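You operate a simulated robot arm through the tools that you are given. There is no shell and no other tool. Be economical: measure what you need, move in short steps, check, and stop when the job is done.

Carry out the task below with a simulated robot arm. There is one attempt and no reset: what you move stays moved.

JOB
Put the closed white housing on the top of the green-topped table away on the back row of the long table. Put the white card labelled "spare" from the top of the loading table on the fourth far wall shelf from the bottom and the white card labelled "check" on the third far wall shelf from the top. Close the lower drawer. Press the desk reset button three times. Do these in any order.

Only the result counts: the job must be done as asked and must still hold three seconds after the hand-in. Knocking over, shifting, dropping, spilling or breaking anything else fails it.

ROBOT AND FRAMES
A 6-joint arm with a four-finger gripper on a trunk, on a base that drives. Base frame: it is fixed to the floor where the robot stands at the start and does not move with it; the origin is under the middle of the robot, x ahead of it, y to its left, z up. Readings come in mm, degrees, newtons and seconds.
With the tool pointing down near the work surface it reaches from about 280 to 700 mm from the robot's upright axis, wherever it stands. Its first joint turns from -166.0 to 166.0 degrees. Places, roughly: back row of the long table (18x148 cm) [-1880, -8600, 840]; closed white housing (12x12x7 cm) [500, -100, 900]; desk reset button [7600, -7900, 1100]; fourth far wall shelf [-900, 300, 1300]; lower drawer [5600, -6800, 500]; third far wall shelf [-900, 300, 900]; white card [0, -2500, 1000]. Payload 3.43 kg.
The TCP is the grasp point between the finger pads, 30 mm short of the fingertips. In the tool frame z runs along the fingers and y along their closing line. The gripper opens to 120 mm. The gripper's body begins 85 mm behind the TCP.
Orientation is that of the tool frame in the base frame, as a unit quaternion [x, y, z, w]. With the fingers straight down and closing along the base's y, the tool's x points along the base's -x, its y along +y and its z along -z.

CONTROLS
- The arm moves only by the tool arm_command. Its argument "deltas" is one flat list of numbers, 7 for each row, row after row: the shift along the tool's x, y, z in mm, then the turn, a rotation vector about the tool's x, y, z in degrees, then the gripper command, from -1 (fully open) to 1 (shut), values between in proportion. In form: [tx, ty, tz, rx, ry, rz, claw, tx, ty, tz, rx, ry, rz, claw, ...]. A call has 1 to 8 rows; each row shifts and turns the commanded pose from where the row before left it, along the tool's axes as they then stand. A row lasts 0.2 s, in which the tool goes at most 50 mm and 8.6 degrees; a call with a longer step from one row to the next is refused whole, and so is a gripper value outside its range. A pose out of reach is approached as far as the arm can. The call stops where the force on the tool passes 40 N (or 10 N more than at its start, if that is more) or the arm is blocked; 0.2 s more then pass. The fingers move at their own pace and stop on an object; they squeeze with about 38 N. The grip force told is the motor's: it shows also when the fingers shut on nothing. Time passes only in rows, and 0.2 s behind the last, so rows that do not move let the fingers close. It gives the time, the measured TCP pose, the force on the tool (base axes), the opening and the grip force at its end, in the units of the frame above (readings bear some noise), with the torque about the TCP (base axes, N m) and any sound that the robot's microphone picked up, and new pictures: "views" is both (left out), scene, wrist or none.
- Cameras (640 x 400 px; columns grow to the right, rows downward): "scene" is now at [-51.2, 187.5, 1665.1]; the picture's right is [0.86, 0.50, 0.00], its down [0.47, -0.80, -0.36] and it looks along [-0.18, 0.31, -0.93] (base axes); focal length 214 px, centre (320, 200). "wrist" rides on the gripper at [71, -17, -121] in the tool frame; the picture's right is [0.23, 0.97, 0.00], its down [-0.81, 0.19, -0.55] and it looks along [-0.54, 0.13, 0.83] (tool axes); focal length 275 px, centre (320, 200). There is no depth. A picture from a camera that has moved, and an enlarged one, comes with that camera's place and axes in the base frame and with its lens.
- move_column(by): slides the trunk up (or, below 0, down) by that many mm; the arm and the scene camera ride with it, the base frame stays. It gives what a move gives, with no picture.
- drive_base(legs): drives the robot by 1 to 6 legs, each [ahead, left, turn to the left] in mm, mm and degrees, along the robot's own axes; the way and the turn of a leg run together, so that a leg with both is an arc; at most 1500 mm and 180 degrees a leg. The arm and the cameras ride along, it lands a little off, and it stops where it bumps. It gives what a move gives, and a new picture of the scene camera.
- pan_tilt(pan, tilt): turns the head with the scene camera to pan (to the left, within 120 degrees either way) and tilt (down, from -29 to 69), counted from straight ahead of the robot. It gives what a move gives, and a new picture of the scene camera.
- zoom(camera, box): a new picture of the part [left, top, right, bottom] of that camera's present view, enlarged. The clock stands still meanwhile.
- close_job(): hands the job in; it is judged then, once.

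Work in short steps. Places have to be worked out from the pictures, the camera data and where the tool is seen: move nearer, look again, correct. Check each grasp and each placing, and mend what went wrong. You have 165 turns and 260 pictures in all, those below and enlarged ones among them. Open the gripper and draw the arm clear of the work before you hand the job in, unless the task says otherwise; then end with one line.

The tools are called after "Emit:" as name(argument=value, ...) on one line, values as JSON. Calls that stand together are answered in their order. arm_command: Moves the arm, as the interface text tells. Its arguments: {"type":"object","properties":{"deltas":{"type":"array"},"views":{"type":"string","enum":["both","scene","wrist","none"]}},"required":["deltas"]} The other tools are called the same way: move_column (by) slides the trunk up or down; drive_base (legs) drives the base; pan_tilt (pan, tilt) turns the head that bears the scene camera; zoom (camera, box) takes an enlarged picture of a part of a camera's view; close_job () hands the job in.

At the start:

```text
time_s: 0.0
tcp_pos: [-299.5, 303.0, 999.3]
ee_rot: [0.0, 1.0, 0.0, 0.0]
ft_force: [0.3, 0.1, 0.0]
wrist_torque: [-0.01, 0.01, -0.02]
width: 120.1
finger_force: 0.0
trunk travel left (down, up): [-200.0, 240.0]
robot x, y, heading: [2.4, 3.4, 0.1]
head pan, tilt: [120.3, 68.8]
```

scene: 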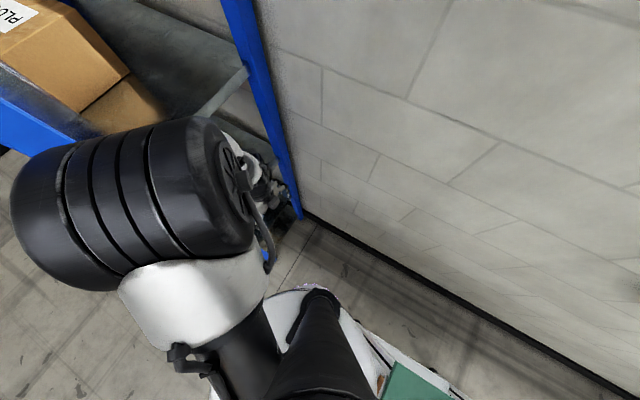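
wrist: 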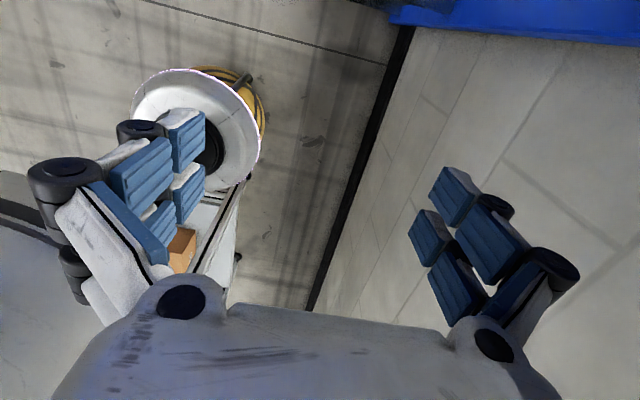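

The scene camera looks behind to the left; I look ahead first to find the green-topped table.

Emit:
pan_tilt(pan=0, tilt=45)

Emit:
pan_tilt(pan=-70, tilt=25)

Emit:
pan_tilt(pan=120, tilt=20)

```text
time_s: 2.0
tcp_pos: [-300.8, 302.5, 1000.1]
ee_rot: [0.001, 1.0, 0.0, 0.0]
ft_force: [0.1, 0.5, -0.2]
wrist_torque: [0.0, -0.02, 0.0]
width: 120.1
finger_force: 0.1
trunk travel left (down, up): [-200.0, 240.0]
robot x, y, heading: [0.0, -2.2, 0.3]
head pan, tilt: [0.0, 45.0]
camera scene: at [58.5, 139.4, 1694.0], right [0.0, -1.0, 0.0], down [-0.71, 0.0, -0.71], along [0.71, 0.0, -0.71], focal length 214 px, centre (320, 200)
```

scene: 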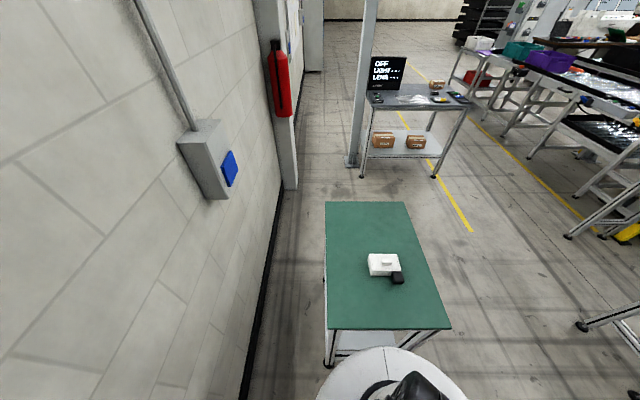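

```text
time_s: 3.4
tcp_pos: [-299.3, 302.6, 1000.2]
ee_rot: [0.0, 1.0, 0.0, 0.0]
ft_force: [0.7, 0.6, -0.6]
wrist_torque: [-0.02, 0.0, -0.02]
width: 119.9
finger_force: 0.0
trunk travel left (down, up): [-200.0, 240.0]
robot x, y, heading: [2.0, -2.5, 0.4]
head pan, tilt: [-70.0, 25.0]
camera scene: at [8.8, 52.7, 1724.6], right [-0.94, -0.34, 0.0], down [-0.14, 0.4, -0.91], along [0.31, -0.85, -0.42], focal length 214 px, centre (320, 200)
```

scene: 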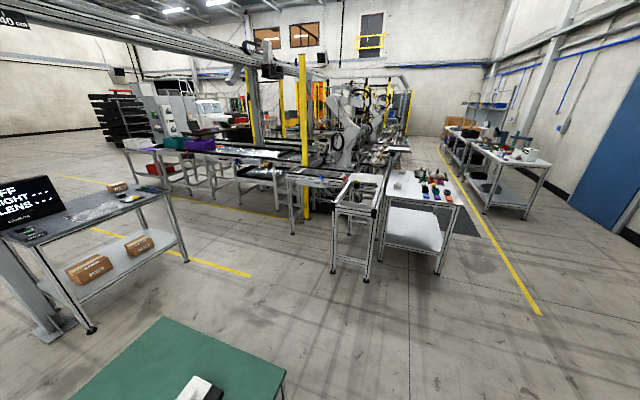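

```text
time_s: 6.2
tcp_pos: [-300.2, 303.2, 999.2]
ee_rot: [0.001, 1.0, 0.001, 0.0]
ft_force: [-0.5, 0.0, -0.3]
wrist_torque: [0.05, 0.0, -0.04]
width: 119.9
finger_force: 0.0
trunk travel left (down, up): [-200.0, 240.0]
robot x, y, heading: [-2.2, -2.9, 0.1]
head pan, tilt: [120.0, 20.0]
camera scene: at [-69.3, 220.0, 1732.7], right [0.87, 0.5, 0.0], down [0.17, -0.3, -0.94], along [-0.47, 0.81, -0.34], focal length 214 px, centre (320, 200)
```

scene: 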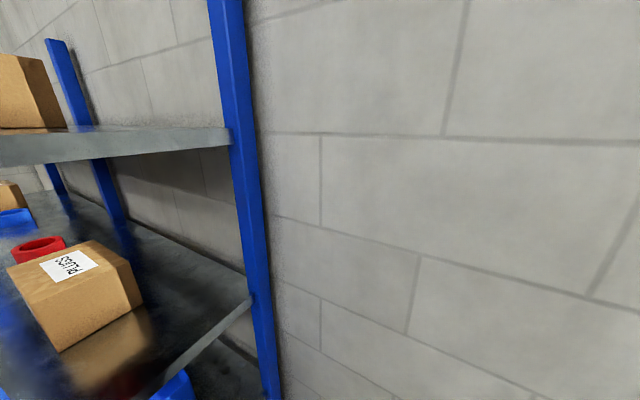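

I look at the housing close up.

Emit:
pan_tilt(pan=-10, tilt=65)

Emit:
zoom(camera="scene", box=[220, 60, 420, 185])

```text
time_s: 8.3
tcp_pos: [-300.5, 303.0, 999.2]
ee_rot: [0.0, 1.0, 0.001, 0.001]
ft_force: [-0.1, 0.4, -0.3]
wrist_torque: [-0.02, -0.02, 0.02]
width: 119.9
finger_force: 0.1
trunk travel left (down, up): [-200.0, 240.0]
robot x, y, heading: [-1.2, 1.6, 0.1]
head pan, tilt: [-10.0, 65.0]
camera scene: at [37.0, 128.8, 1669.0], right [-0.17, -0.98, 0.0], down [-0.89, 0.16, -0.42], along [0.42, -0.07, -0.91], focal length 214 px, centre (320, 200)
```

scene: 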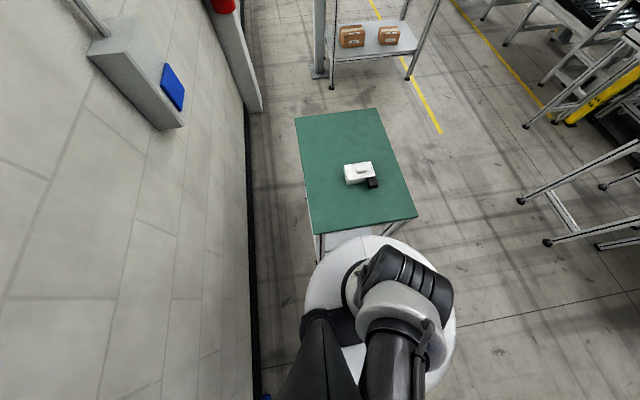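

```text
3.20 times, centred on (320, 122) of scene
camera zoom: at [37.0, 128.8, 1669.0], right [-0.17, -0.98, 0.0], down [-0.89, 0.16, -0.42], along [0.42, -0.07, -0.91], focal length 686 px, centre (320, 448)
```

zoom: 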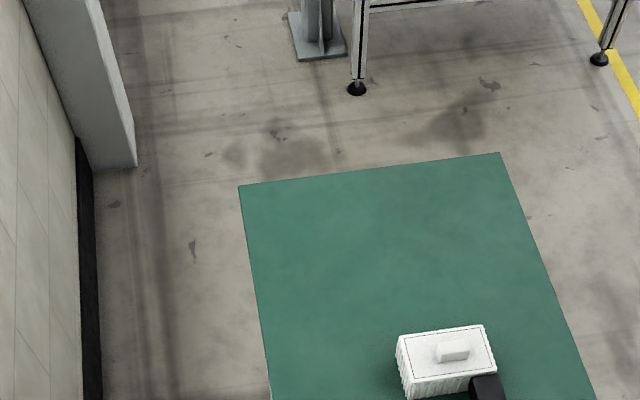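

Emit:
zoom(camera="scene", box=[330, 150, 394, 190])

```text
10.00 times, centred on (362, 170) of scene
camera zoom: at [37.0, 128.8, 1669.0], right [-0.17, -0.98, 0.0], down [-0.89, 0.16, -0.42], along [0.42, -0.07, -0.91], focal length 2145 px, centre (-100, 500)
```

zoom: 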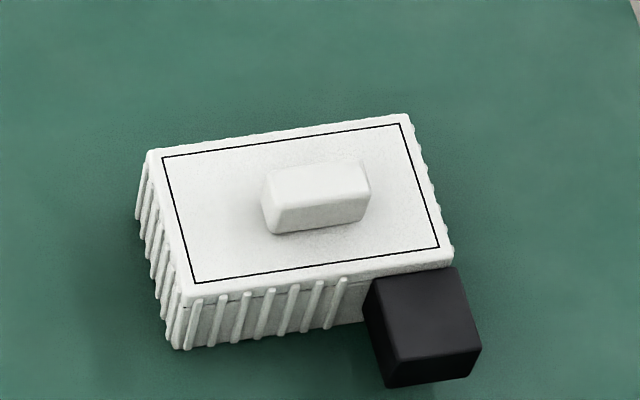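

The housing is about 107 (y) x 73 (x) mm, with a separate black cube by its near right side, so I'll grip along x. First I raise the arm and swing it by the left side towards the front, watching for the mast.

Emit:
arm_command(deltas=[0, 0, -50, 0, 0, 0, -1, 0, 0, -50, 0, 0, 0, -1, -45, 15, 0, 0, 0, 0, -1, -45, 15, 0, 0, 0, 0, -1, -45, 15, 0, 0, 0, 0, -1], views="none")

Emit:
pan_tilt(pan=60, tilt=69)

```text
time_s: 9.5
tcp_pos: [-231.9, 350.7, 1049.5]
ee_rot: [-0.032, 0.999, -0.017, 0.014]
ft_force: [-14.9, 1.7, -20.5]
wrist_torque: [-0.23, -1.61, 0.23]
width: 119.4
finger_force: 0.1
trunk travel left (down, up): [-200.0, 240.0]
robot x, y, heading: [1.1, -1.2, -0.0]
head pan, tilt: [-10.0, 65.0]
stopped in row 5: the arm was blocked; the commanded pose is now the measured one
```

```text
time_s: 10.9
tcp_pos: [-228.1, 353.7, 1052.3]
ee_rot: [-0.031, 0.999, -0.015, 0.01]
ft_force: [0.2, 0.2, 1.5]
wrist_torque: [-0.04, -0.05, -0.02]
width: 119.7
finger_force: 0.0
trunk travel left (down, up): [-200.0, 240.0]
robot x, y, heading: [2.4, 3.2, 0.1]
head pan, tilt: [60.0, 68.8]
camera scene: at [8.7, 185.8, 1665.1], right [0.83, -0.56, 0.0], down [-0.52, -0.78, -0.36], along [0.2, 0.3, -0.93], focal length 214 px, centre (320, 200)
```

scene: 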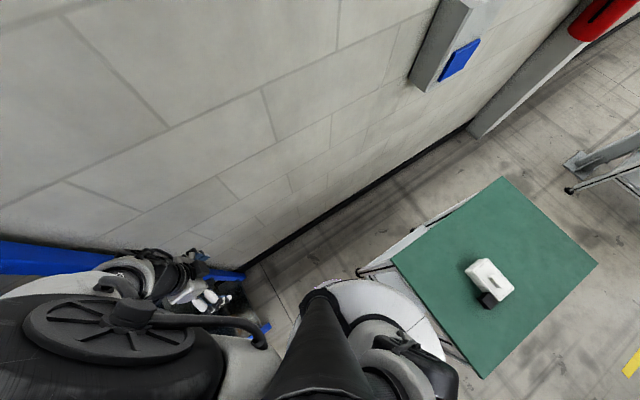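

The forearm stopped against the camera mast. I try going the other way round, behind the robot, checking whether the first joint allows it.

Emit:
arm_command(deltas=[40, -20, 0, 0, 0, 0, -1, 40, -30, 0, 0, 0, 0, -1, 20, -45, 0, 0, 0, 0, -1, 20, -45, 0, 0, 0, 0, -1, 10, -48, 0, 0, 0, 0, -1, 10, -48, 0, 0, 0, 0, -1], views="scene")

```text
time_s: 11.9
tcp_pos: [-338.3, 211.0, 1056.7]
ee_rot: [-0.016, 1.0, -0.01, 0.007]
ft_force: [4.5, 10.7, -0.9]
wrist_torque: [-1.43, 0.51, -0.84]
width: 120.1
finger_force: 0.2
trunk travel left (down, up): [-200.0, 240.0]
robot x, y, heading: [1.5, 1.2, -0.1]
head pan, tilt: [60.0, 68.8]
stopped in row 5: the force on the tool passed its limit at 72 N (the readings are from after the stop); the commanded pose is now the measured one
camera scene: at [5.8, 187.6, 1665.1], right [0.87, -0.5, 0.0], down [-0.47, -0.81, -0.36], along [0.18, 0.31, -0.93], focal length 214 px, centre (320, 200)
```

scene: 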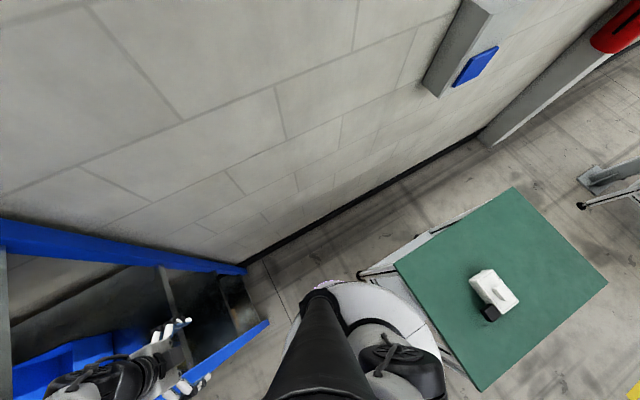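

The tool met something; the shelf is close. I look.

Emit:
pan_tilt(pan=120, tilt=60)

Emit:
arm_command(deltas=[0, 0, 0, 0, 0, 0, -1], views="wrist")

```text
time_s: 13.2
tcp_pos: [-338.4, 210.3, 1055.6]
ee_rot: [-0.017, 1.0, -0.011, 0.007]
ft_force: [4.0, 7.1, 1.0]
wrist_torque: [-0.89, 0.4, -0.47]
width: 120.0
finger_force: 0.0
trunk travel left (down, up): [-200.0, 240.0]
robot x, y, heading: [-0.1, -1.3, -0.1]
head pan, tilt: [120.0, 60.0]
camera scene: at [-55.0, 198.4, 1674.4], right [0.87, 0.5, 0.0], down [0.43, -0.75, -0.5], along [-0.25, 0.43, -0.87], focal length 214 px, centre (320, 200)
```

scene: 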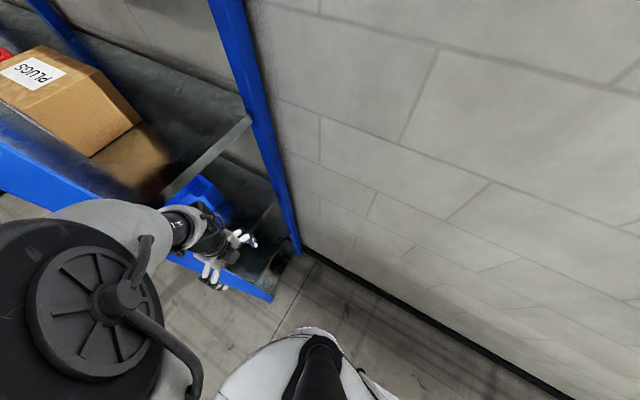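

```text
time_s: 13.7
tcp_pos: [-338.1, 210.9, 1055.7]
ee_rot: [-0.018, 1.0, -0.011, 0.007]
ft_force: [3.4, 6.6, -0.5]
wrist_torque: [-0.93, 0.39, -0.47]
width: 120.1
finger_force: 0.0
trunk travel left (down, up): [-200.0, 240.0]
robot x, y, heading: [0.1, 1.7, -0.2]
head pan, tilt: [120.0, 60.0]
camera wrist: at [-410.0, 194.6, 1177.1], right [-0.26, 0.96, -0.03], down [0.8, 0.23, 0.56], along [0.55, 0.13, -0.83], focal length 275 px, centre (320, 200)
```

wrist: 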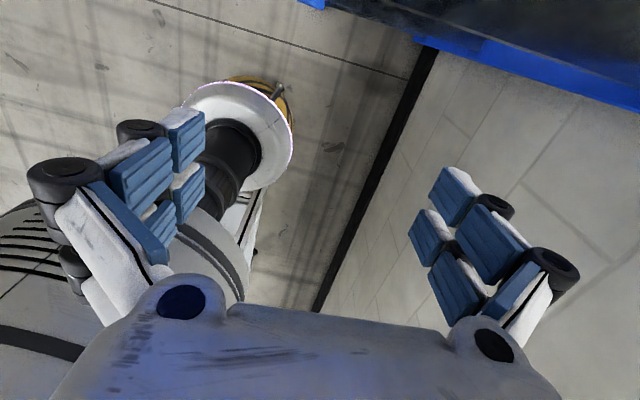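

I back the tool off towards where it was free, and look at the wrist surroundings again.

Emit:
arm_command(deltas=[-10, 45, 0, 0, 0, 0, -1, -30, 30, 0, 0, 0, 0, -1, -20, 15, 0, 0, 0, 0, -1], views="scene")

```text
time_s: 14.4
tcp_pos: [-281.1, 302.4, 1055.6]
ee_rot: [-0.017, 1.0, -0.011, 0.007]
ft_force: [0.4, 0.3, 0.3]
wrist_torque: [-0.04, 0.02, 0.03]
width: 119.9
finger_force: 0.0
trunk travel left (down, up): [-200.0, 240.0]
robot x, y, heading: [-0.5, -0.7, 0.1]
head pan, tilt: [120.0, 60.0]
camera scene: at [-55.3, 197.8, 1674.4], right [0.87, 0.5, 0.0], down [0.43, -0.75, -0.5], along [-0.25, 0.43, -0.87], focal length 214 px, centre (320, 200)
```

scene: 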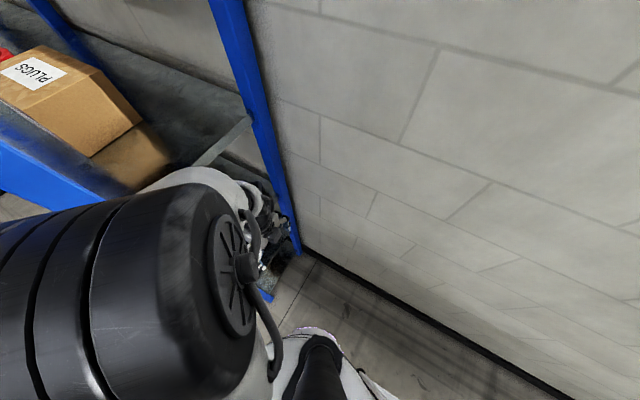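

Clear again. The corner is cramped, so I slide the robot out to the right, in the open floor, before unfolding the arm.

Emit:
drive_base(legs=[[0, -300, 0]])

Emit:
pan_tilt(pan=110, tilt=30)

```text
time_s: 16.5
tcp_pos: [-282.3, 3.6, 1056.9]
ee_rot: [-0.017, 1.0, -0.011, 0.007]
ft_force: [0.9, -0.6, 0.1]
wrist_torque: [0.01, 0.01, -0.02]
width: 119.8
finger_force: 0.1
trunk travel left (down, up): [-200.0, 240.0]
robot x, y, heading: [2.1, -295.4, -0.0]
head pan, tilt: [120.0, 60.0]
camera scene: at [-56.1, -101.9, 1674.6], right [0.87, 0.5, 0.0], down [0.43, -0.75, -0.5], along [-0.25, 0.43, -0.87], focal length 214 px, centre (320, 200)
```

scene: 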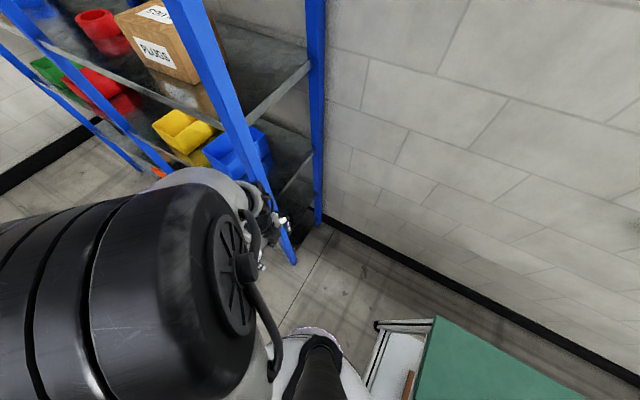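

```text
time_s: 17.4
tcp_pos: [-281.8, 4.8, 1055.7]
ee_rot: [-0.017, 1.0, -0.011, 0.007]
ft_force: [-0.2, 0.5, 0.5]
wrist_torque: [0.0, -0.02, 0.02]
width: 120.1
finger_force: 0.1
trunk travel left (down, up): [-200.0, 240.0]
robot x, y, heading: [2.4, -298.4, -0.1]
head pan, tilt: [110.0, 30.0]
camera scene: at [-53.8, -73.5, 1716.5], right [0.94, 0.34, 0.0], down [0.17, -0.47, -0.87], along [-0.3, 0.81, -0.5], focal length 214 px, centre (320, 200)
```

scene: 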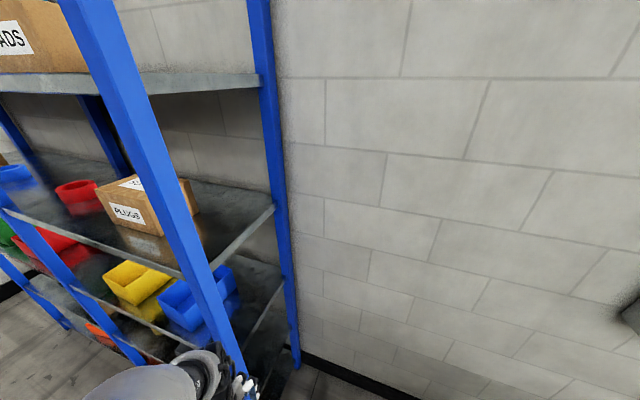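

The shelf's front post was what the tool met. I drive 700 mm further right into open floor and then swing the arm behind.

Emit:
drive_base(legs=[[0, -700, 0]])

Emit:
arm_command(deltas=[30, -40, 0, 0, 0, 0, -1, 25, -43, 0, 0, 0, 0, -1, 20, -45, 0, 0, 0, 0, -1, 10, -48, 0, 0, 0, 0, -1, 5, -49, 0, 0, 0, 0, -1, 0, -50, 0, 0, 0, 0, -1, 0, -50, 0, 0, 0, 0, -1, -10, -48, 0, 0, 0, 0, -1], views="wrist")

```text
time_s: 21.3
tcp_pos: [-282.4, -693.7, 1055.3]
ee_rot: [-0.016, 1.0, -0.011, 0.008]
ft_force: [0.5, -0.2, 0.5]
wrist_torque: [0.0, -0.02, 0.0]
width: 120.1
finger_force: 0.0
trunk travel left (down, up): [-200.0, 240.0]
robot x, y, heading: [-2.8, -998.1, -0.2]
head pan, tilt: [110.0, 30.0]
camera scene: at [-55.0, -772.9, 1716.7], right [0.94, 0.34, 0.0], down [0.17, -0.47, -0.87], along [-0.29, 0.81, -0.5], focal length 214 px, centre (320, 200)
```

scene: 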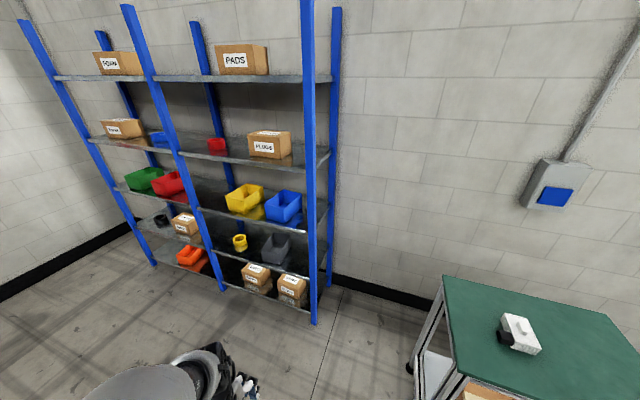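

```text
time_s: 23.1
tcp_pos: [-310.7, -901.8, 1060.1]
ee_rot: [-0.016, 1.0, -0.011, 0.006]
ft_force: [0.6, 0.2, 0.0]
wrist_torque: [-0.01, 0.04, -0.04]
width: 119.9
finger_force: 0.2
out of reach, approached as far as the arm can: row 5, 6, 7, 8
trunk travel left (down, up): [-200.0, 240.0]
robot x, y, heading: [-0.2, -995.4, -0.6]
head pan, tilt: [110.0, 30.0]
camera wrist: at [-382.5, -918.9, 1182.2], right [-0.26, 0.96, -0.03], down [0.8, 0.23, 0.56], along [0.54, 0.13, -0.83], focal length 275 px, centre (320, 200)
```

wrist: 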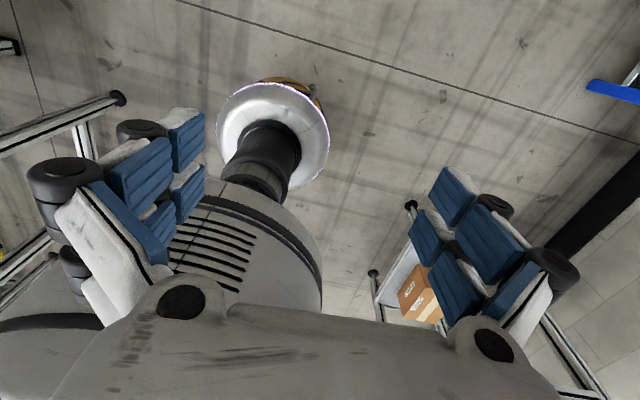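

Joint limit confirmed at about 165°. I go back to the left-rear and try crossing the mast side again out here with a lower, longer arm.

Emit:
arm_command(deltas=[0, 50, 0, 0, 0, 0, -1, 0, 50, 10, 0, 0, 0, -1, 10, 48, 10, 0, 0, 0, -1, 15, 45, 15, 0, 0, 0, -1, 15, 45, 15, 0, 0, 0, -1, 15, 45, 15, 0, 0, 0, -1, 0, 40, 25, 0, 0, 0, -1, -20, 40, 20, 0, 0, 0, -1], views="none")

Emit:
arm_command(deltas=[-30, 25, 20, 0, 0, 0, -1, -40, 25, 0, 0, 0, 0, -1, -45, 20, 0, 0, 0, 0, -1, -45, 20, 0, 0, 0, 0, -1, -48, 10, 0, 0, 0, 0, -1, -48, 10, 0, 0, 0, 0, -1], views="scene")

```text
refused: row 2 steps farther than a row can; nothing moved
```

```text
time_s: 24.1
tcp_pos: [-202.9, -874.1, 1022.8]
ee_rot: [-0.126, 0.991, -0.024, 0.027]
ft_force: [-4.9, -1.4, -1.1]
wrist_torque: [0.03, 0.04, -0.37]
width: 120.2
finger_force: 0.1
trunk travel left (down, up): [-200.0, 240.0]
robot x, y, heading: [1.7, -999.5, -0.3]
head pan, tilt: [110.0, 30.0]
stopped in row 4: the arm was blocked; the commanded pose is now the measured one
camera scene: at [-49.6, -770.9, 1716.7], right [0.96, 0.28, 0.0], down [0.14, -0.48, -0.87], along [-0.24, 0.83, -0.5], focal length 214 px, centre (320, 200)
```

scene: 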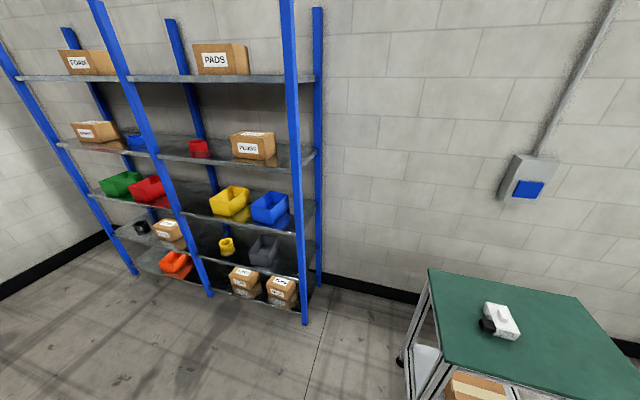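

The first call was refused so the arm folded too tight; I move it out and repeat the swing properly.

Emit:
arm_command(deltas=[45, 15, 0, 0, 0, 0, -1, 45, 20, 0, 0, 0, 0, -1, 40, 25, 0, 0, 0, 0, -1, 20, 40, 10, 0, 0, 0, -1, 20, 40, 15, 0, 0, 0, -1, 15, 40, 15, 0, 0, 0, -1, 10, 40, 15, 0, 0, 0, -1, 0, 40, 15, 0, 0, 0, -1], views="none")

```text
time_s: 25.9
tcp_pos: [-447.8, -671.7, 928.1]
ee_rot: [-0.124, 0.992, -0.025, 0.028]
ft_force: [-0.3, 0.3, 0.0]
wrist_torque: [-0.03, -0.03, 0.03]
width: 119.9
finger_force: 0.1
trunk travel left (down, up): [-200.0, 240.0]
robot x, y, heading: [-2.0, -993.8, -0.2]
head pan, tilt: [110.0, 30.0]
```

Now rel. (-448, 325), low. I try sweeping towards +x at radius ~560.

Emit:
arm_command(deltas=[-25, 35, 0, 0, 0, 0, -1, -30, 35, 0, 0, 0, 0, -1, -30, 30, 0, 0, 0, 0, -1, -40, 25, 0, 0, 0, 0, -1, -40, 20, 0, 0, 0, 0, -1, -40, 15, 0, 0, 0, 0, -1, -40, 10, 0, 0, 0, 0, -1, -40, 10, 0, 0, 0, 0, -1], views="none")

Emit:
pan_tilt(pan=90, tilt=69)

```text
time_s: 27.6
tcp_pos: [-216.5, -427.2, 932.7]
ee_rot: [-0.125, 0.991, -0.025, 0.029]
ft_force: [0.2, -0.3, 0.2]
wrist_torque: [0.0, 0.01, 0.03]
width: 120.0
finger_force: 0.0
trunk travel left (down, up): [-200.0, 240.0]
robot x, y, heading: [-2.7, -998.9, -0.4]
head pan, tilt: [110.0, 30.0]
```

```text
time_s: 28.7
tcp_pos: [-217.9, -427.9, 932.7]
ee_rot: [-0.125, 0.991, -0.025, 0.028]
ft_force: [0.0, 0.0, -1.0]
wrist_torque: [-0.01, -0.01, 0.0]
width: 119.7
finger_force: 0.2
trunk travel left (down, up): [-200.0, 240.0]
robot x, y, heading: [2.9, -1000.4, -0.3]
head pan, tilt: [90.0, 68.8]
camera scene: at [-24.3, -801.5, 1665.2], right [1.0, 0.0, 0.0], down [0.0, -0.93, -0.36], along [0.0, 0.36, -0.93], focal length 214 px, centre (320, 200)
```

scene: 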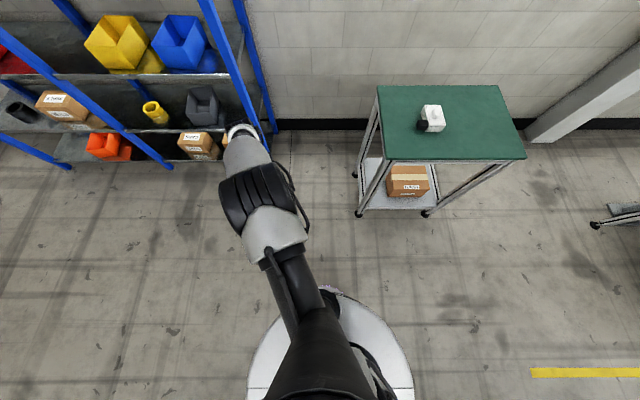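

It passed az 111°. I keep sweeping.

Emit:
arm_command(deltas=[-45, 5, 0, 0, 0, 0, -1, -45, 0, 0, 0, 0, 0, -1, -45, 0, 0, 0, 0, 0, -1, -45, 0, 0, 0, 0, 0, -1, -45, 0, 0, 0, 0, 0, -1, -45, -5, 0, 0, 0, 0, -1, -45, -10, 0, 0, 0, 0, -1, -45, -15, 0, 0, 0, 0, -1], views="scene")

```text
time_s: 30.5
tcp_pos: [137.8, -363.4, 951.7]
ee_rot: [-0.125, 0.992, -0.025, 0.028]
ft_force: [-0.2, -0.4, 0.4]
wrist_torque: [0.02, 0.04, 0.03]
width: 120.0
finger_force: 0.1
trunk travel left (down, up): [-200.0, 240.0]
robot x, y, heading: [-1.8, -997.1, -0.3]
head pan, tilt: [90.0, 68.8]
camera scene: at [-22.9, -801.8, 1665.2], right [1.0, 0.0, 0.0], down [0.0, -0.93, -0.36], along [0.0, 0.36, -0.93], focal length 214 px, centre (320, 200)
```

scene: 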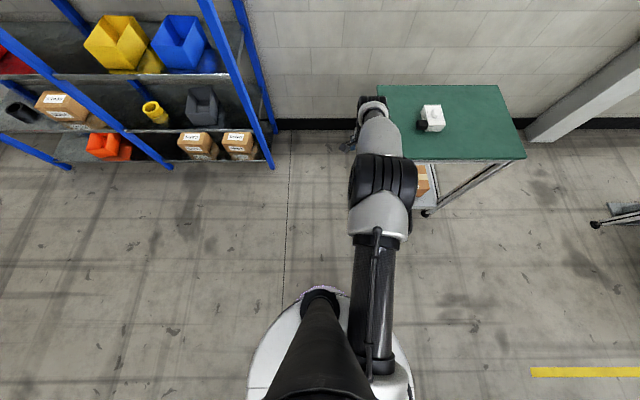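

The arm is across. Now I raise it and turn the tool so that the fingers close along base x (tool x along +y).

Emit:
arm_command(deltas=[0, 0, -20, 0.02, 0.38, 8.02, -1, 0, 0, -20, 0.02, 0.38, 8.02, -1, 0, 0, -20, 0.02, 0.38, 8.02, -1, 0, 0, -20, 0.02, 0.38, 8.02, -1, 0, 0, -20, 0.02, 0.38, 8.02, -1, 0, 0, -20, 0.02, 0.38, 8.02, -1, 0, 0, -20, 0.02, 0.38, 8.02, -1], views="none")

Emit:
arm_command(deltas=[0, 0, 0, 0.02, 0.38, 8.02, -1, 0, 0, 0, 0.02, 0.38, 8.02, -1, 0, 0, 0, 0.02, 0.38, 8.02, -1, 0, 0, 0, 0.02, 0.38, 8.02, -1, 0, 0, 0, 0.02, 0.38, 8.02, -1, 0, 0, 0, 0.02, 0.38, 8.02, -1], views="none")

Emit:
drive_base(legs=[[350, 0, 0], [0, 300, 0]])

```text
time_s: 32.1
tcp_pos: [130.8, -356.1, 1092.8]
ee_rot: [0.358, 0.933, -0.013, 0.014]
ft_force: [0.3, -0.4, -0.4]
wrist_torque: [0.02, 0.01, -0.03]
width: 120.0
finger_force: 0.0
trunk travel left (down, up): [-200.0, 240.0]
robot x, y, heading: [0.6, -996.8, -0.0]
head pan, tilt: [90.0, 68.8]
```

```text
time_s: 33.5
tcp_pos: [130.1, -356.5, 1092.5]
ee_rot: [0.709, 0.706, -0.001, 0.0]
ft_force: [0.2, -0.1, -0.6]
wrist_torque: [-0.02, 0.01, 0.01]
width: 119.6
finger_force: 0.0
trunk travel left (down, up): [-200.0, 240.0]
robot x, y, heading: [-2.4, -994.4, -0.3]
head pan, tilt: [90.0, 68.8]
```

```text
time_s: 37.4
tcp_pos: [475.8, -54.6, 1092.7]
ee_rot: [0.706, 0.709, -0.001, 0.001]
ft_force: [0.3, 1.1, -0.3]
wrist_torque: [-0.03, -0.02, 0.0]
width: 120.4
finger_force: 0.1
trunk travel left (down, up): [-200.0, 240.0]
robot x, y, heading: [350.4, -700.0, 0.1]
head pan, tilt: [90.0, 68.8]
camera scene: at [323.6, -500.5, 1665.0], right [1.0, 0.0, 0.0], down [0.0, -0.93, -0.36], along [0.0, 0.36, -0.93], focal length 214 px, centre (320, 200)
```

scene: 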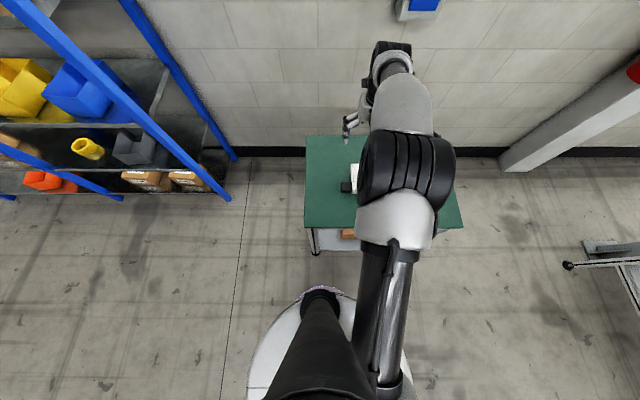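

Wrist view of the housing now.

Emit:
arm_command(deltas=[0, 0, 0, 0, 0, 0, -1], views="wrist")

```text
time_s: 37.8
tcp_pos: [476.0, -55.4, 1092.6]
ee_rot: [0.706, 0.709, 0.001, 0.0]
ft_force: [-0.3, 0.2, -0.3]
wrist_torque: [-0.01, 0.0, 0.0]
width: 120.2
finger_force: 0.1
trunk travel left (down, up): [-200.0, 240.0]
robot x, y, heading: [345.1, -698.7, 0.1]
head pan, tilt: [90.0, 68.8]
camera wrist: at [459.9, 16.0, 1212.9], right [0.97, 0.23, 0.0], down [0.2, -0.81, 0.55], along [0.13, -0.54, -0.83], focal length 275 px, centre (320, 200)
```

wrist: 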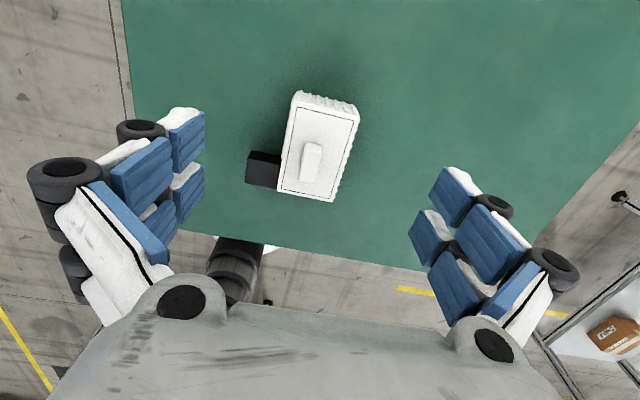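

Housing top centre works out near (484, -107, 920), aligned with the axes; cube lies at y below -135 on its -x side. I'll grip at y≈-97; first come above it.

Emit:
arm_command(deltas=[-43, 7, 0, 0, 0, 0, -1, 0, 0, 40, 0, 0, 0, -1, 0, 0, 40, 0, 0, 0, -1, 0, 0, 35, 0, 0, 0, -1], views="wrist")

```text
time_s: 38.8
tcp_pos: [484.2, -98.2, 975.6]
ee_rot: [0.705, 0.709, 0.0, 0.0]
ft_force: [0.5, 0.7, 0.2]
wrist_torque: [0.0, 0.01, 0.01]
width: 120.0
finger_force: 0.1
trunk travel left (down, up): [-200.0, 240.0]
robot x, y, heading: [344.0, -695.8, 0.4]
head pan, tilt: [90.0, 68.8]
camera wrist: at [466.2, -26.5, 1097.3], right [0.97, 0.23, 0.0], down [0.2, -0.81, 0.55], along [0.13, -0.54, -0.83], focal length 275 px, centre (320, 200)
```

wrist: 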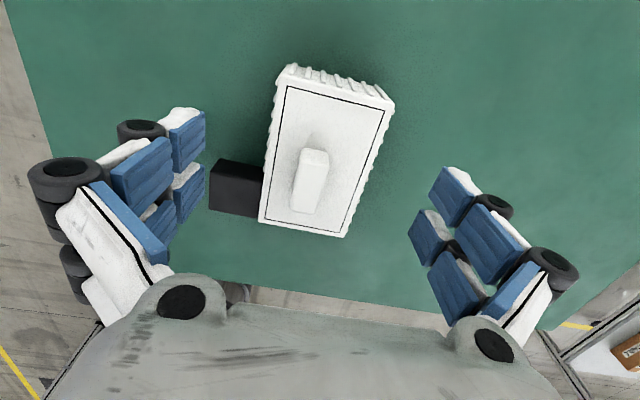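

Refined centre (486, -115). I shift to (486, -104), clear of the cube, and descend.

Emit:
arm_command(deltas=[-6, 2, 30, 0, 0, 0, -1, 0, 0, 25, 0, 0, 0, -1, 0, 0, 15, 0, 0, 0, -1], views="wrist")

```text
time_s: 39.6
tcp_pos: [485.7, -103.6, 905.0]
ee_rot: [0.705, 0.709, 0.0, 0.001]
ft_force: [-0.1, -0.4, -0.1]
wrist_torque: [-0.02, 0.02, 0.0]
width: 120.0
finger_force: 0.1
trunk travel left (down, up): [-200.0, 240.0]
robot x, y, heading: [349.8, -697.9, 0.0]
head pan, tilt: [90.0, 68.8]
camera wrist: at [469.0, -33.6, 1027.5], right [0.97, 0.23, 0.0], down [0.2, -0.81, 0.55], along [0.13, -0.54, -0.83], focal length 275 px, centre (320, 200)
```

wrist: 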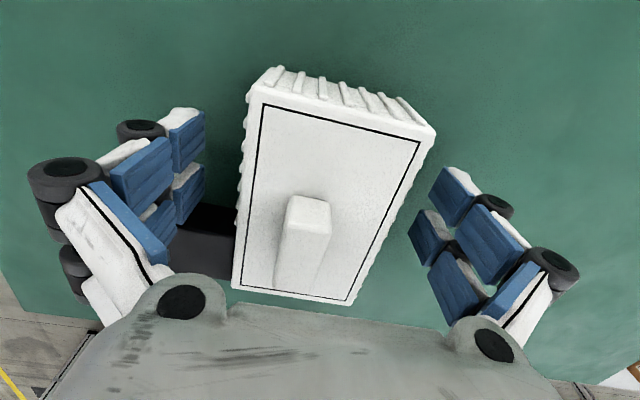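

The housing is between the pads; I close here.

Emit:
arm_command(deltas=[0, 0, 5, 0, 0, 0, 1, 0, 0, 0, 0, 0, 0, 1, 0, 0, 0, 0, 0, 0, 1, 0, 0, 0, 0, 0, 0, 1, 0, 0, 0, 0, 0, 0, 1], views="wrist")

```text
time_s: 40.8
tcp_pos: [484.1, -104.0, 907.2]
ee_rot: [0.706, 0.708, 0.003, -0.002]
ft_force: [-6.2, 2.3, 39.5]
wrist_torque: [-1.1, 0.92, -0.22]
width: 72.0
finger_force: 37.7
trunk travel left (down, up): [-200.0, 240.0]
robot x, y, heading: [345.6, -693.7, 0.2]
head pan, tilt: [90.0, 68.8]
camera wrist: at [468.0, -33.6, 1028.5], right [0.97, 0.23, 0.0], down [0.19, -0.81, 0.55], along [0.13, -0.53, -0.84], focal length 275 px, centre (320, 200)
```

wrist: 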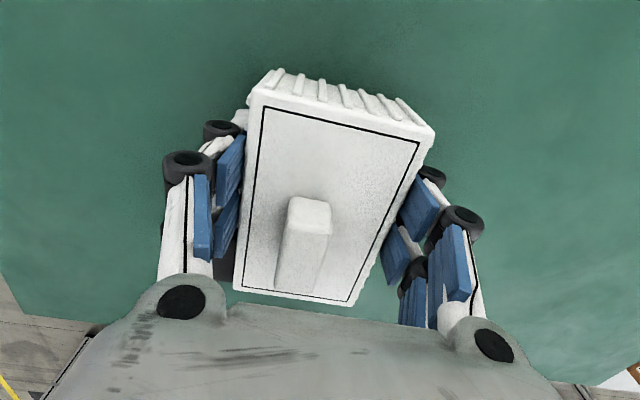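

Gripped at 72 mm; fingertips touch the table, so table ≈ 877. I lift straight up.

Emit:
arm_command(deltas=[0, 0, -10, 0, 0, 0, 1, 0, 0, -20, 0, 0, 0, 1, 0, 0, -40, 0, 0, 0, 1, 0, 0, -40, 0, 0, 0, 1], views="wrist")

```text
time_s: 41.8
tcp_pos: [486.2, -105.7, 1011.7]
ee_rot: [0.705, 0.709, -0.001, 0.0]
ft_force: [-0.8, -0.2, -2.7]
wrist_torque: [0.02, -0.02, -0.01]
width: 71.8
finger_force: 38.1
trunk travel left (down, up): [-200.0, 240.0]
robot x, y, heading: [345.5, -697.6, -0.1]
head pan, tilt: [90.0, 68.8]
camera wrist: at [469.1, -34.2, 1132.7], right [0.97, 0.23, 0.0], down [0.2, -0.81, 0.55], along [0.13, -0.54, -0.83], focal length 275 px, centre (320, 200)
```

wrist: 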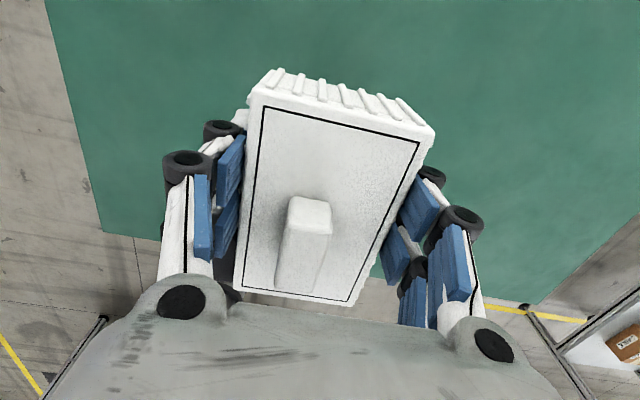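

Held, ~0.27 kg. I check that the black cube stayed where it was.

Emit:
arm_command(deltas=[0, 0, -45, 0, 0, 0, 1, 0, 0, -45, 0, 0, 0, 1], views="none")

Emit:
drive_base(legs=[[0, -500, 0]])

Emit:
zoom(camera="scene", box=[240, 0, 480, 150])

```text
time_s: 42.4
tcp_pos: [487.2, -105.4, 1101.9]
ee_rot: [0.706, 0.708, -0.001, 0.0]
ft_force: [-0.5, 0.4, -3.1]
wrist_torque: [0.07, -0.04, 0.02]
width: 71.7
finger_force: 37.9
trunk travel left (down, up): [-200.0, 240.0]
robot x, y, heading: [346.1, -696.6, -0.0]
head pan, tilt: [90.0, 68.8]
```

```text
time_s: 45.3
tcp_pos: [488.6, -603.0, 1102.2]
ee_rot: [0.706, 0.708, 0.0, -0.001]
ft_force: [-0.6, -1.2, -2.9]
wrist_torque: [0.05, 0.0, 0.0]
width: 71.6
finger_force: 38.1
trunk travel left (down, up): [-200.0, 240.0]
robot x, y, heading: [344.9, -1193.4, -0.2]
head pan, tilt: [90.0, 68.8]
camera scene: at [323.9, -999.0, 1665.2], right [1.0, 0.0, 0.0], down [0.0, -0.93, -0.36], along [0.0, 0.36, -0.93], focal length 214 px, centre (320, 200)
```

scene: 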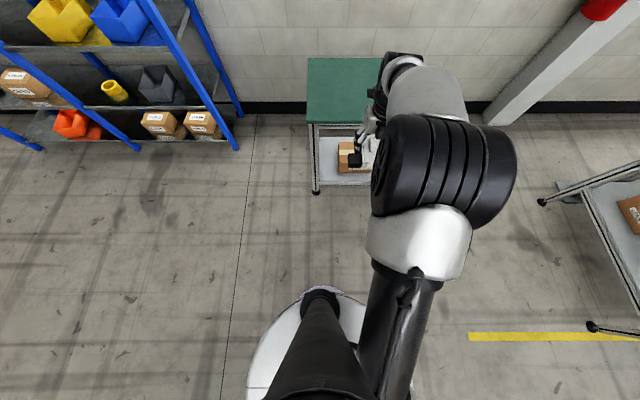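

```text
2.67 times, centred on (360, 75) of scene
camera zoom: at [323.9, -999.0, 1665.2], right [1.0, 0.0, 0.0], down [0.0, -0.93, -0.36], along [0.0, 0.36, -0.93], focal length 572 px, centre (213, 533)
```

zoom: 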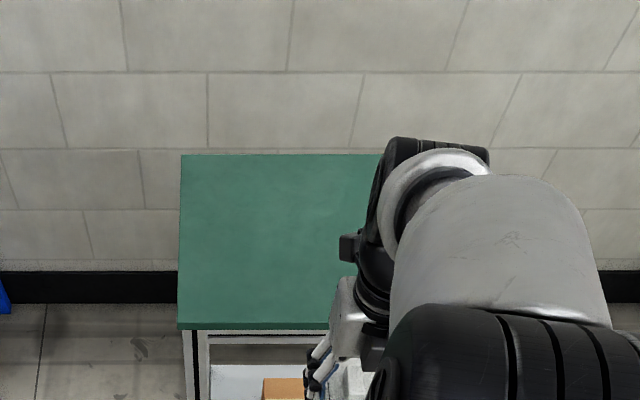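

The black block is part of the housing (carried along), so nothing was left behind. Now I look towards -y for the route to the long table.

Emit:
pan_tilt(pan=-90, tilt=15)

Emit:
pan_tilt(pan=-119, tilt=20)

```text
time_s: 48.0
tcp_pos: [488.7, -601.9, 1102.1]
ee_rot: [0.707, 0.707, 0.0, 0.001]
ft_force: [0.4, -0.7, -2.5]
wrist_torque: [0.02, -0.02, 0.01]
width: 72.0
finger_force: 38.7
trunk travel left (down, up): [-200.0, 240.0]
robot x, y, heading: [345.7, -1194.1, -0.2]
head pan, tilt: [-90.0, 15.0]
camera scene: at [323.6, -1147.6, 1740.8], right [-1.0, 0.0, 0.0], down [0.0, 0.26, -0.97], along [0.0, -0.97, -0.26], focal length 214 px, centre (320, 200)
```

scene: 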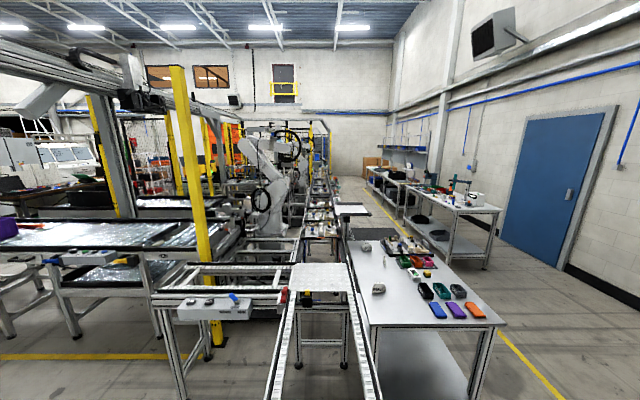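

```text
time_s: 49.0
tcp_pos: [488.2, -602.3, 1101.9]
ee_rot: [0.706, 0.708, 0.0, -0.001]
ft_force: [-0.3, 0.1, -2.6]
wrist_torque: [0.05, -0.01, 0.01]
width: 71.7
finger_force: 38.3
trunk travel left (down, up): [-200.0, 240.0]
robot x, y, heading: [346.0, -1190.9, -0.0]
head pan, tilt: [-119.0, 20.0]
camera scene: at [278.5, -1135.6, 1732.7], right [-0.87, 0.49, 0.0], down [0.17, 0.3, -0.94], along [-0.46, -0.82, -0.34], focal length 214 px, centre (320, 200)
```

scene: 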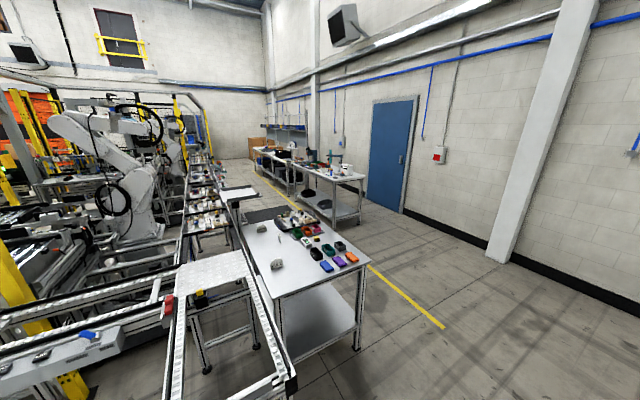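

The lane runs along x≈-930 between the loading table and the yellow line. I back up to x≈-930 and then slide right (towards -y), arm trailing.

Emit:
drive_base(legs=[[-1276, 0, 0], [0, -1500, 0]])

Emit:
pan_tilt(pan=-90, tilt=25)

Emit:
pan_tilt(pan=-10, tilt=45)

```text
time_s: 62.4
tcp_pos: [-777.4, -2097.4, 1102.3]
ee_rot: [0.7, 0.714, 0.0, 0.0]
ft_force: [0.2, -0.9, -2.2]
wrist_torque: [0.05, 0.0, 0.02]
width: 71.5
finger_force: 38.2
trunk travel left (down, up): [-200.0, 240.0]
robot x, y, heading: [-910.4, -2690.5, 0.8]
head pan, tilt: [-119.0, 20.0]
camera scene: at [-976.6, -2634.7, 1732.7], right [-0.88, 0.47, 0.0], down [0.16, 0.3, -0.94], along [-0.44, -0.83, -0.34], focal length 214 px, centre (320, 200)
```

scene: 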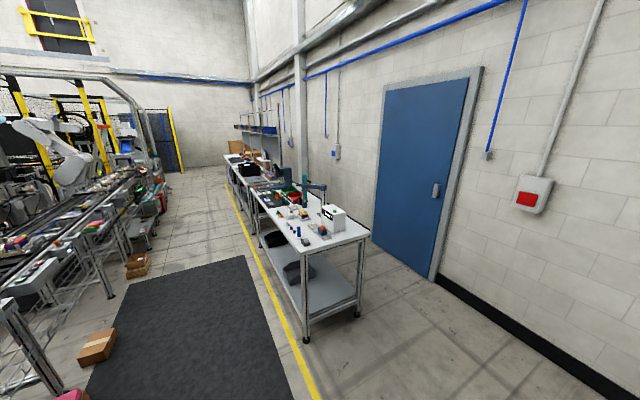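

```text
time_s: 63.3
tcp_pos: [-776.7, -2096.1, 1102.5]
ee_rot: [0.7, 0.714, 0.001, 0.0]
ft_force: [1.4, -0.3, -2.0]
wrist_torque: [0.04, -0.06, 0.0]
width: 71.6
finger_force: 38.2
trunk travel left (down, up): [-200.0, 240.0]
robot x, y, heading: [-908.9, -2690.5, 1.1]
head pan, tilt: [-90.0, 25.0]
camera scene: at [-931.4, -2644.3, 1724.6], right [-1.0, -0.02, 0.0], down [-0.01, 0.42, -0.91], along [0.01, -0.91, -0.42], focal length 214 px, centre (320, 200)
```

scene: 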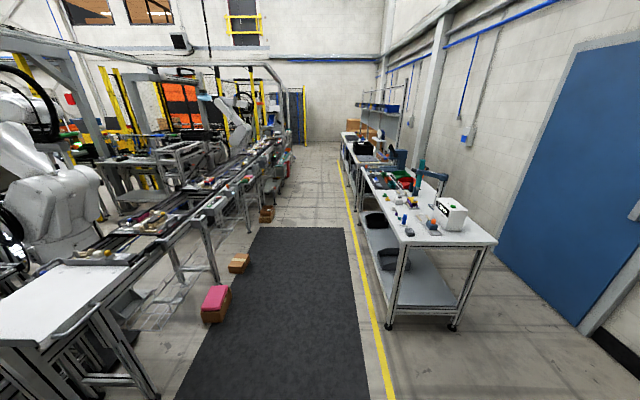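

```text
time_s: 64.8
tcp_pos: [-777.2, -2096.2, 1102.3]
ee_rot: [0.7, 0.715, 0.0, 0.0]
ft_force: [0.1, 0.0, -1.4]
wrist_torque: [0.07, -0.01, -0.01]
width: 71.8
finger_force: 38.6
trunk travel left (down, up): [-200.0, 240.0]
robot x, y, heading: [-909.8, -2690.9, 0.9]
head pan, tilt: [-10.0, 45.0]
camera scene: at [-852.6, -2565.1, 1694.0], right [-0.16, -0.99, 0.0], down [-0.7, 0.11, -0.71], along [0.7, -0.11, -0.71], focal length 214 px, centre (320, 200)
```

scene: 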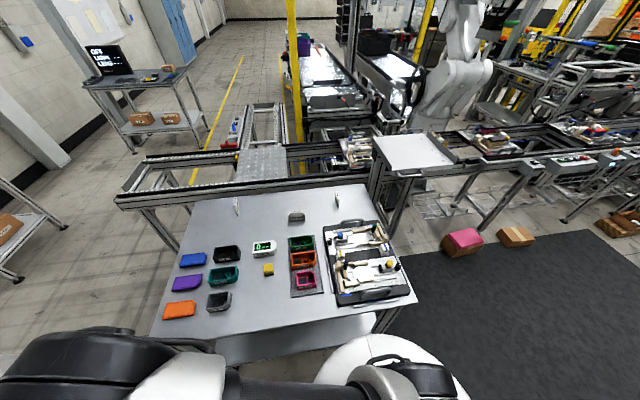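

Lane is clear along x≈-910. I drive 4.5 m further along -y, correcting heading.

Emit:
drive_base(legs=[[0, -1500, -1], [0, -1500, 0], [0, -1500, 0]])

Emit:
pan_tilt(pan=-115, tilt=20)

```text
time_s: 86.4
tcp_pos: [-789.8, -6608.9, 1101.9]
ee_rot: [0.71, 0.704, 0.0, -0.001]
ft_force: [0.7, -0.2, -2.6]
wrist_torque: [0.05, -0.01, 0.02]
width: 71.8
finger_force: 38.3
trunk travel left (down, up): [-200.0, 240.0]
robot x, y, heading: [-939.7, -7199.6, -0.6]
head pan, tilt: [-10.0, 45.0]
camera scene: at [-878.5, -7075.1, 1694.0], right [-0.19, -0.98, 0.0], down [-0.69, 0.13, -0.71], along [0.69, -0.13, -0.71], focal length 214 px, centre (320, 200)
```

scene: 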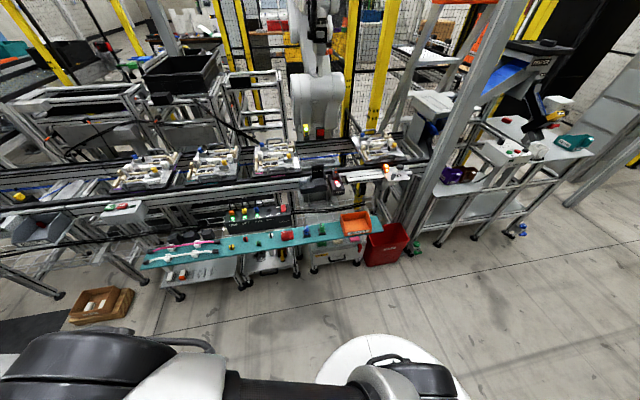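

```text
time_s: 88.2
tcp_pos: [-788.2, -6608.5, 1101.8]
ee_rot: [0.71, 0.705, 0.0, 0.0]
ft_force: [0.4, -0.3, -3.3]
wrist_torque: [0.02, 0.05, -0.01]
width: 72.0
finger_force: 38.3
trunk travel left (down, up): [-200.0, 240.0]
robot x, y, heading: [-938.9, -7199.6, -0.7]
head pan, tilt: [-115.0, 20.0]
camera scene: at [-998.7, -7143.7, 1732.6], right [-0.9, 0.43, 0.0], down [0.15, 0.31, -0.94], along [-0.41, -0.85, -0.34], focal length 214 px, centre (320, 200)
```

scene: 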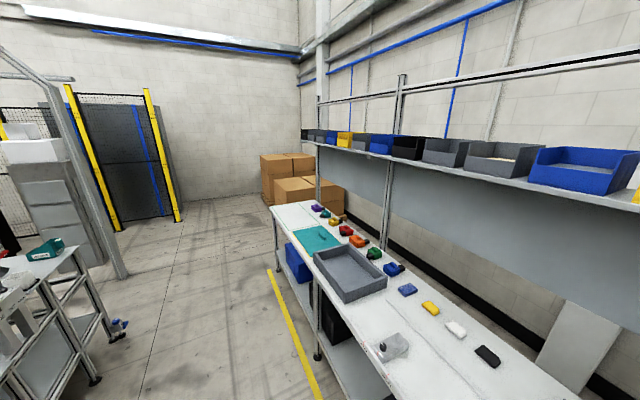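

This is the long table: a row of coloured parts near its back, with a bin shelf above. I zoom to find a free gap.

Emit:
zoom(camera="scene", box=[260, 190, 540, 365])

```text
2.29 times, centred on (400, 278) of scene
camera zoom: at [-998.7, -7143.7, 1732.6], right [-0.9, 0.43, 0.0], down [0.15, 0.31, -0.94], along [-0.41, -0.85, -0.34], focal length 490 px, centre (137, 23)
```

zoom: 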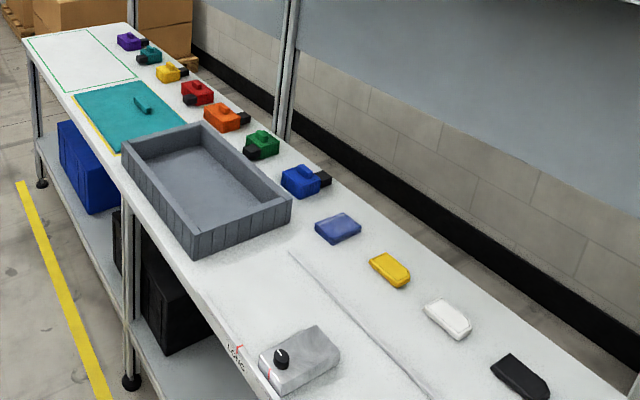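

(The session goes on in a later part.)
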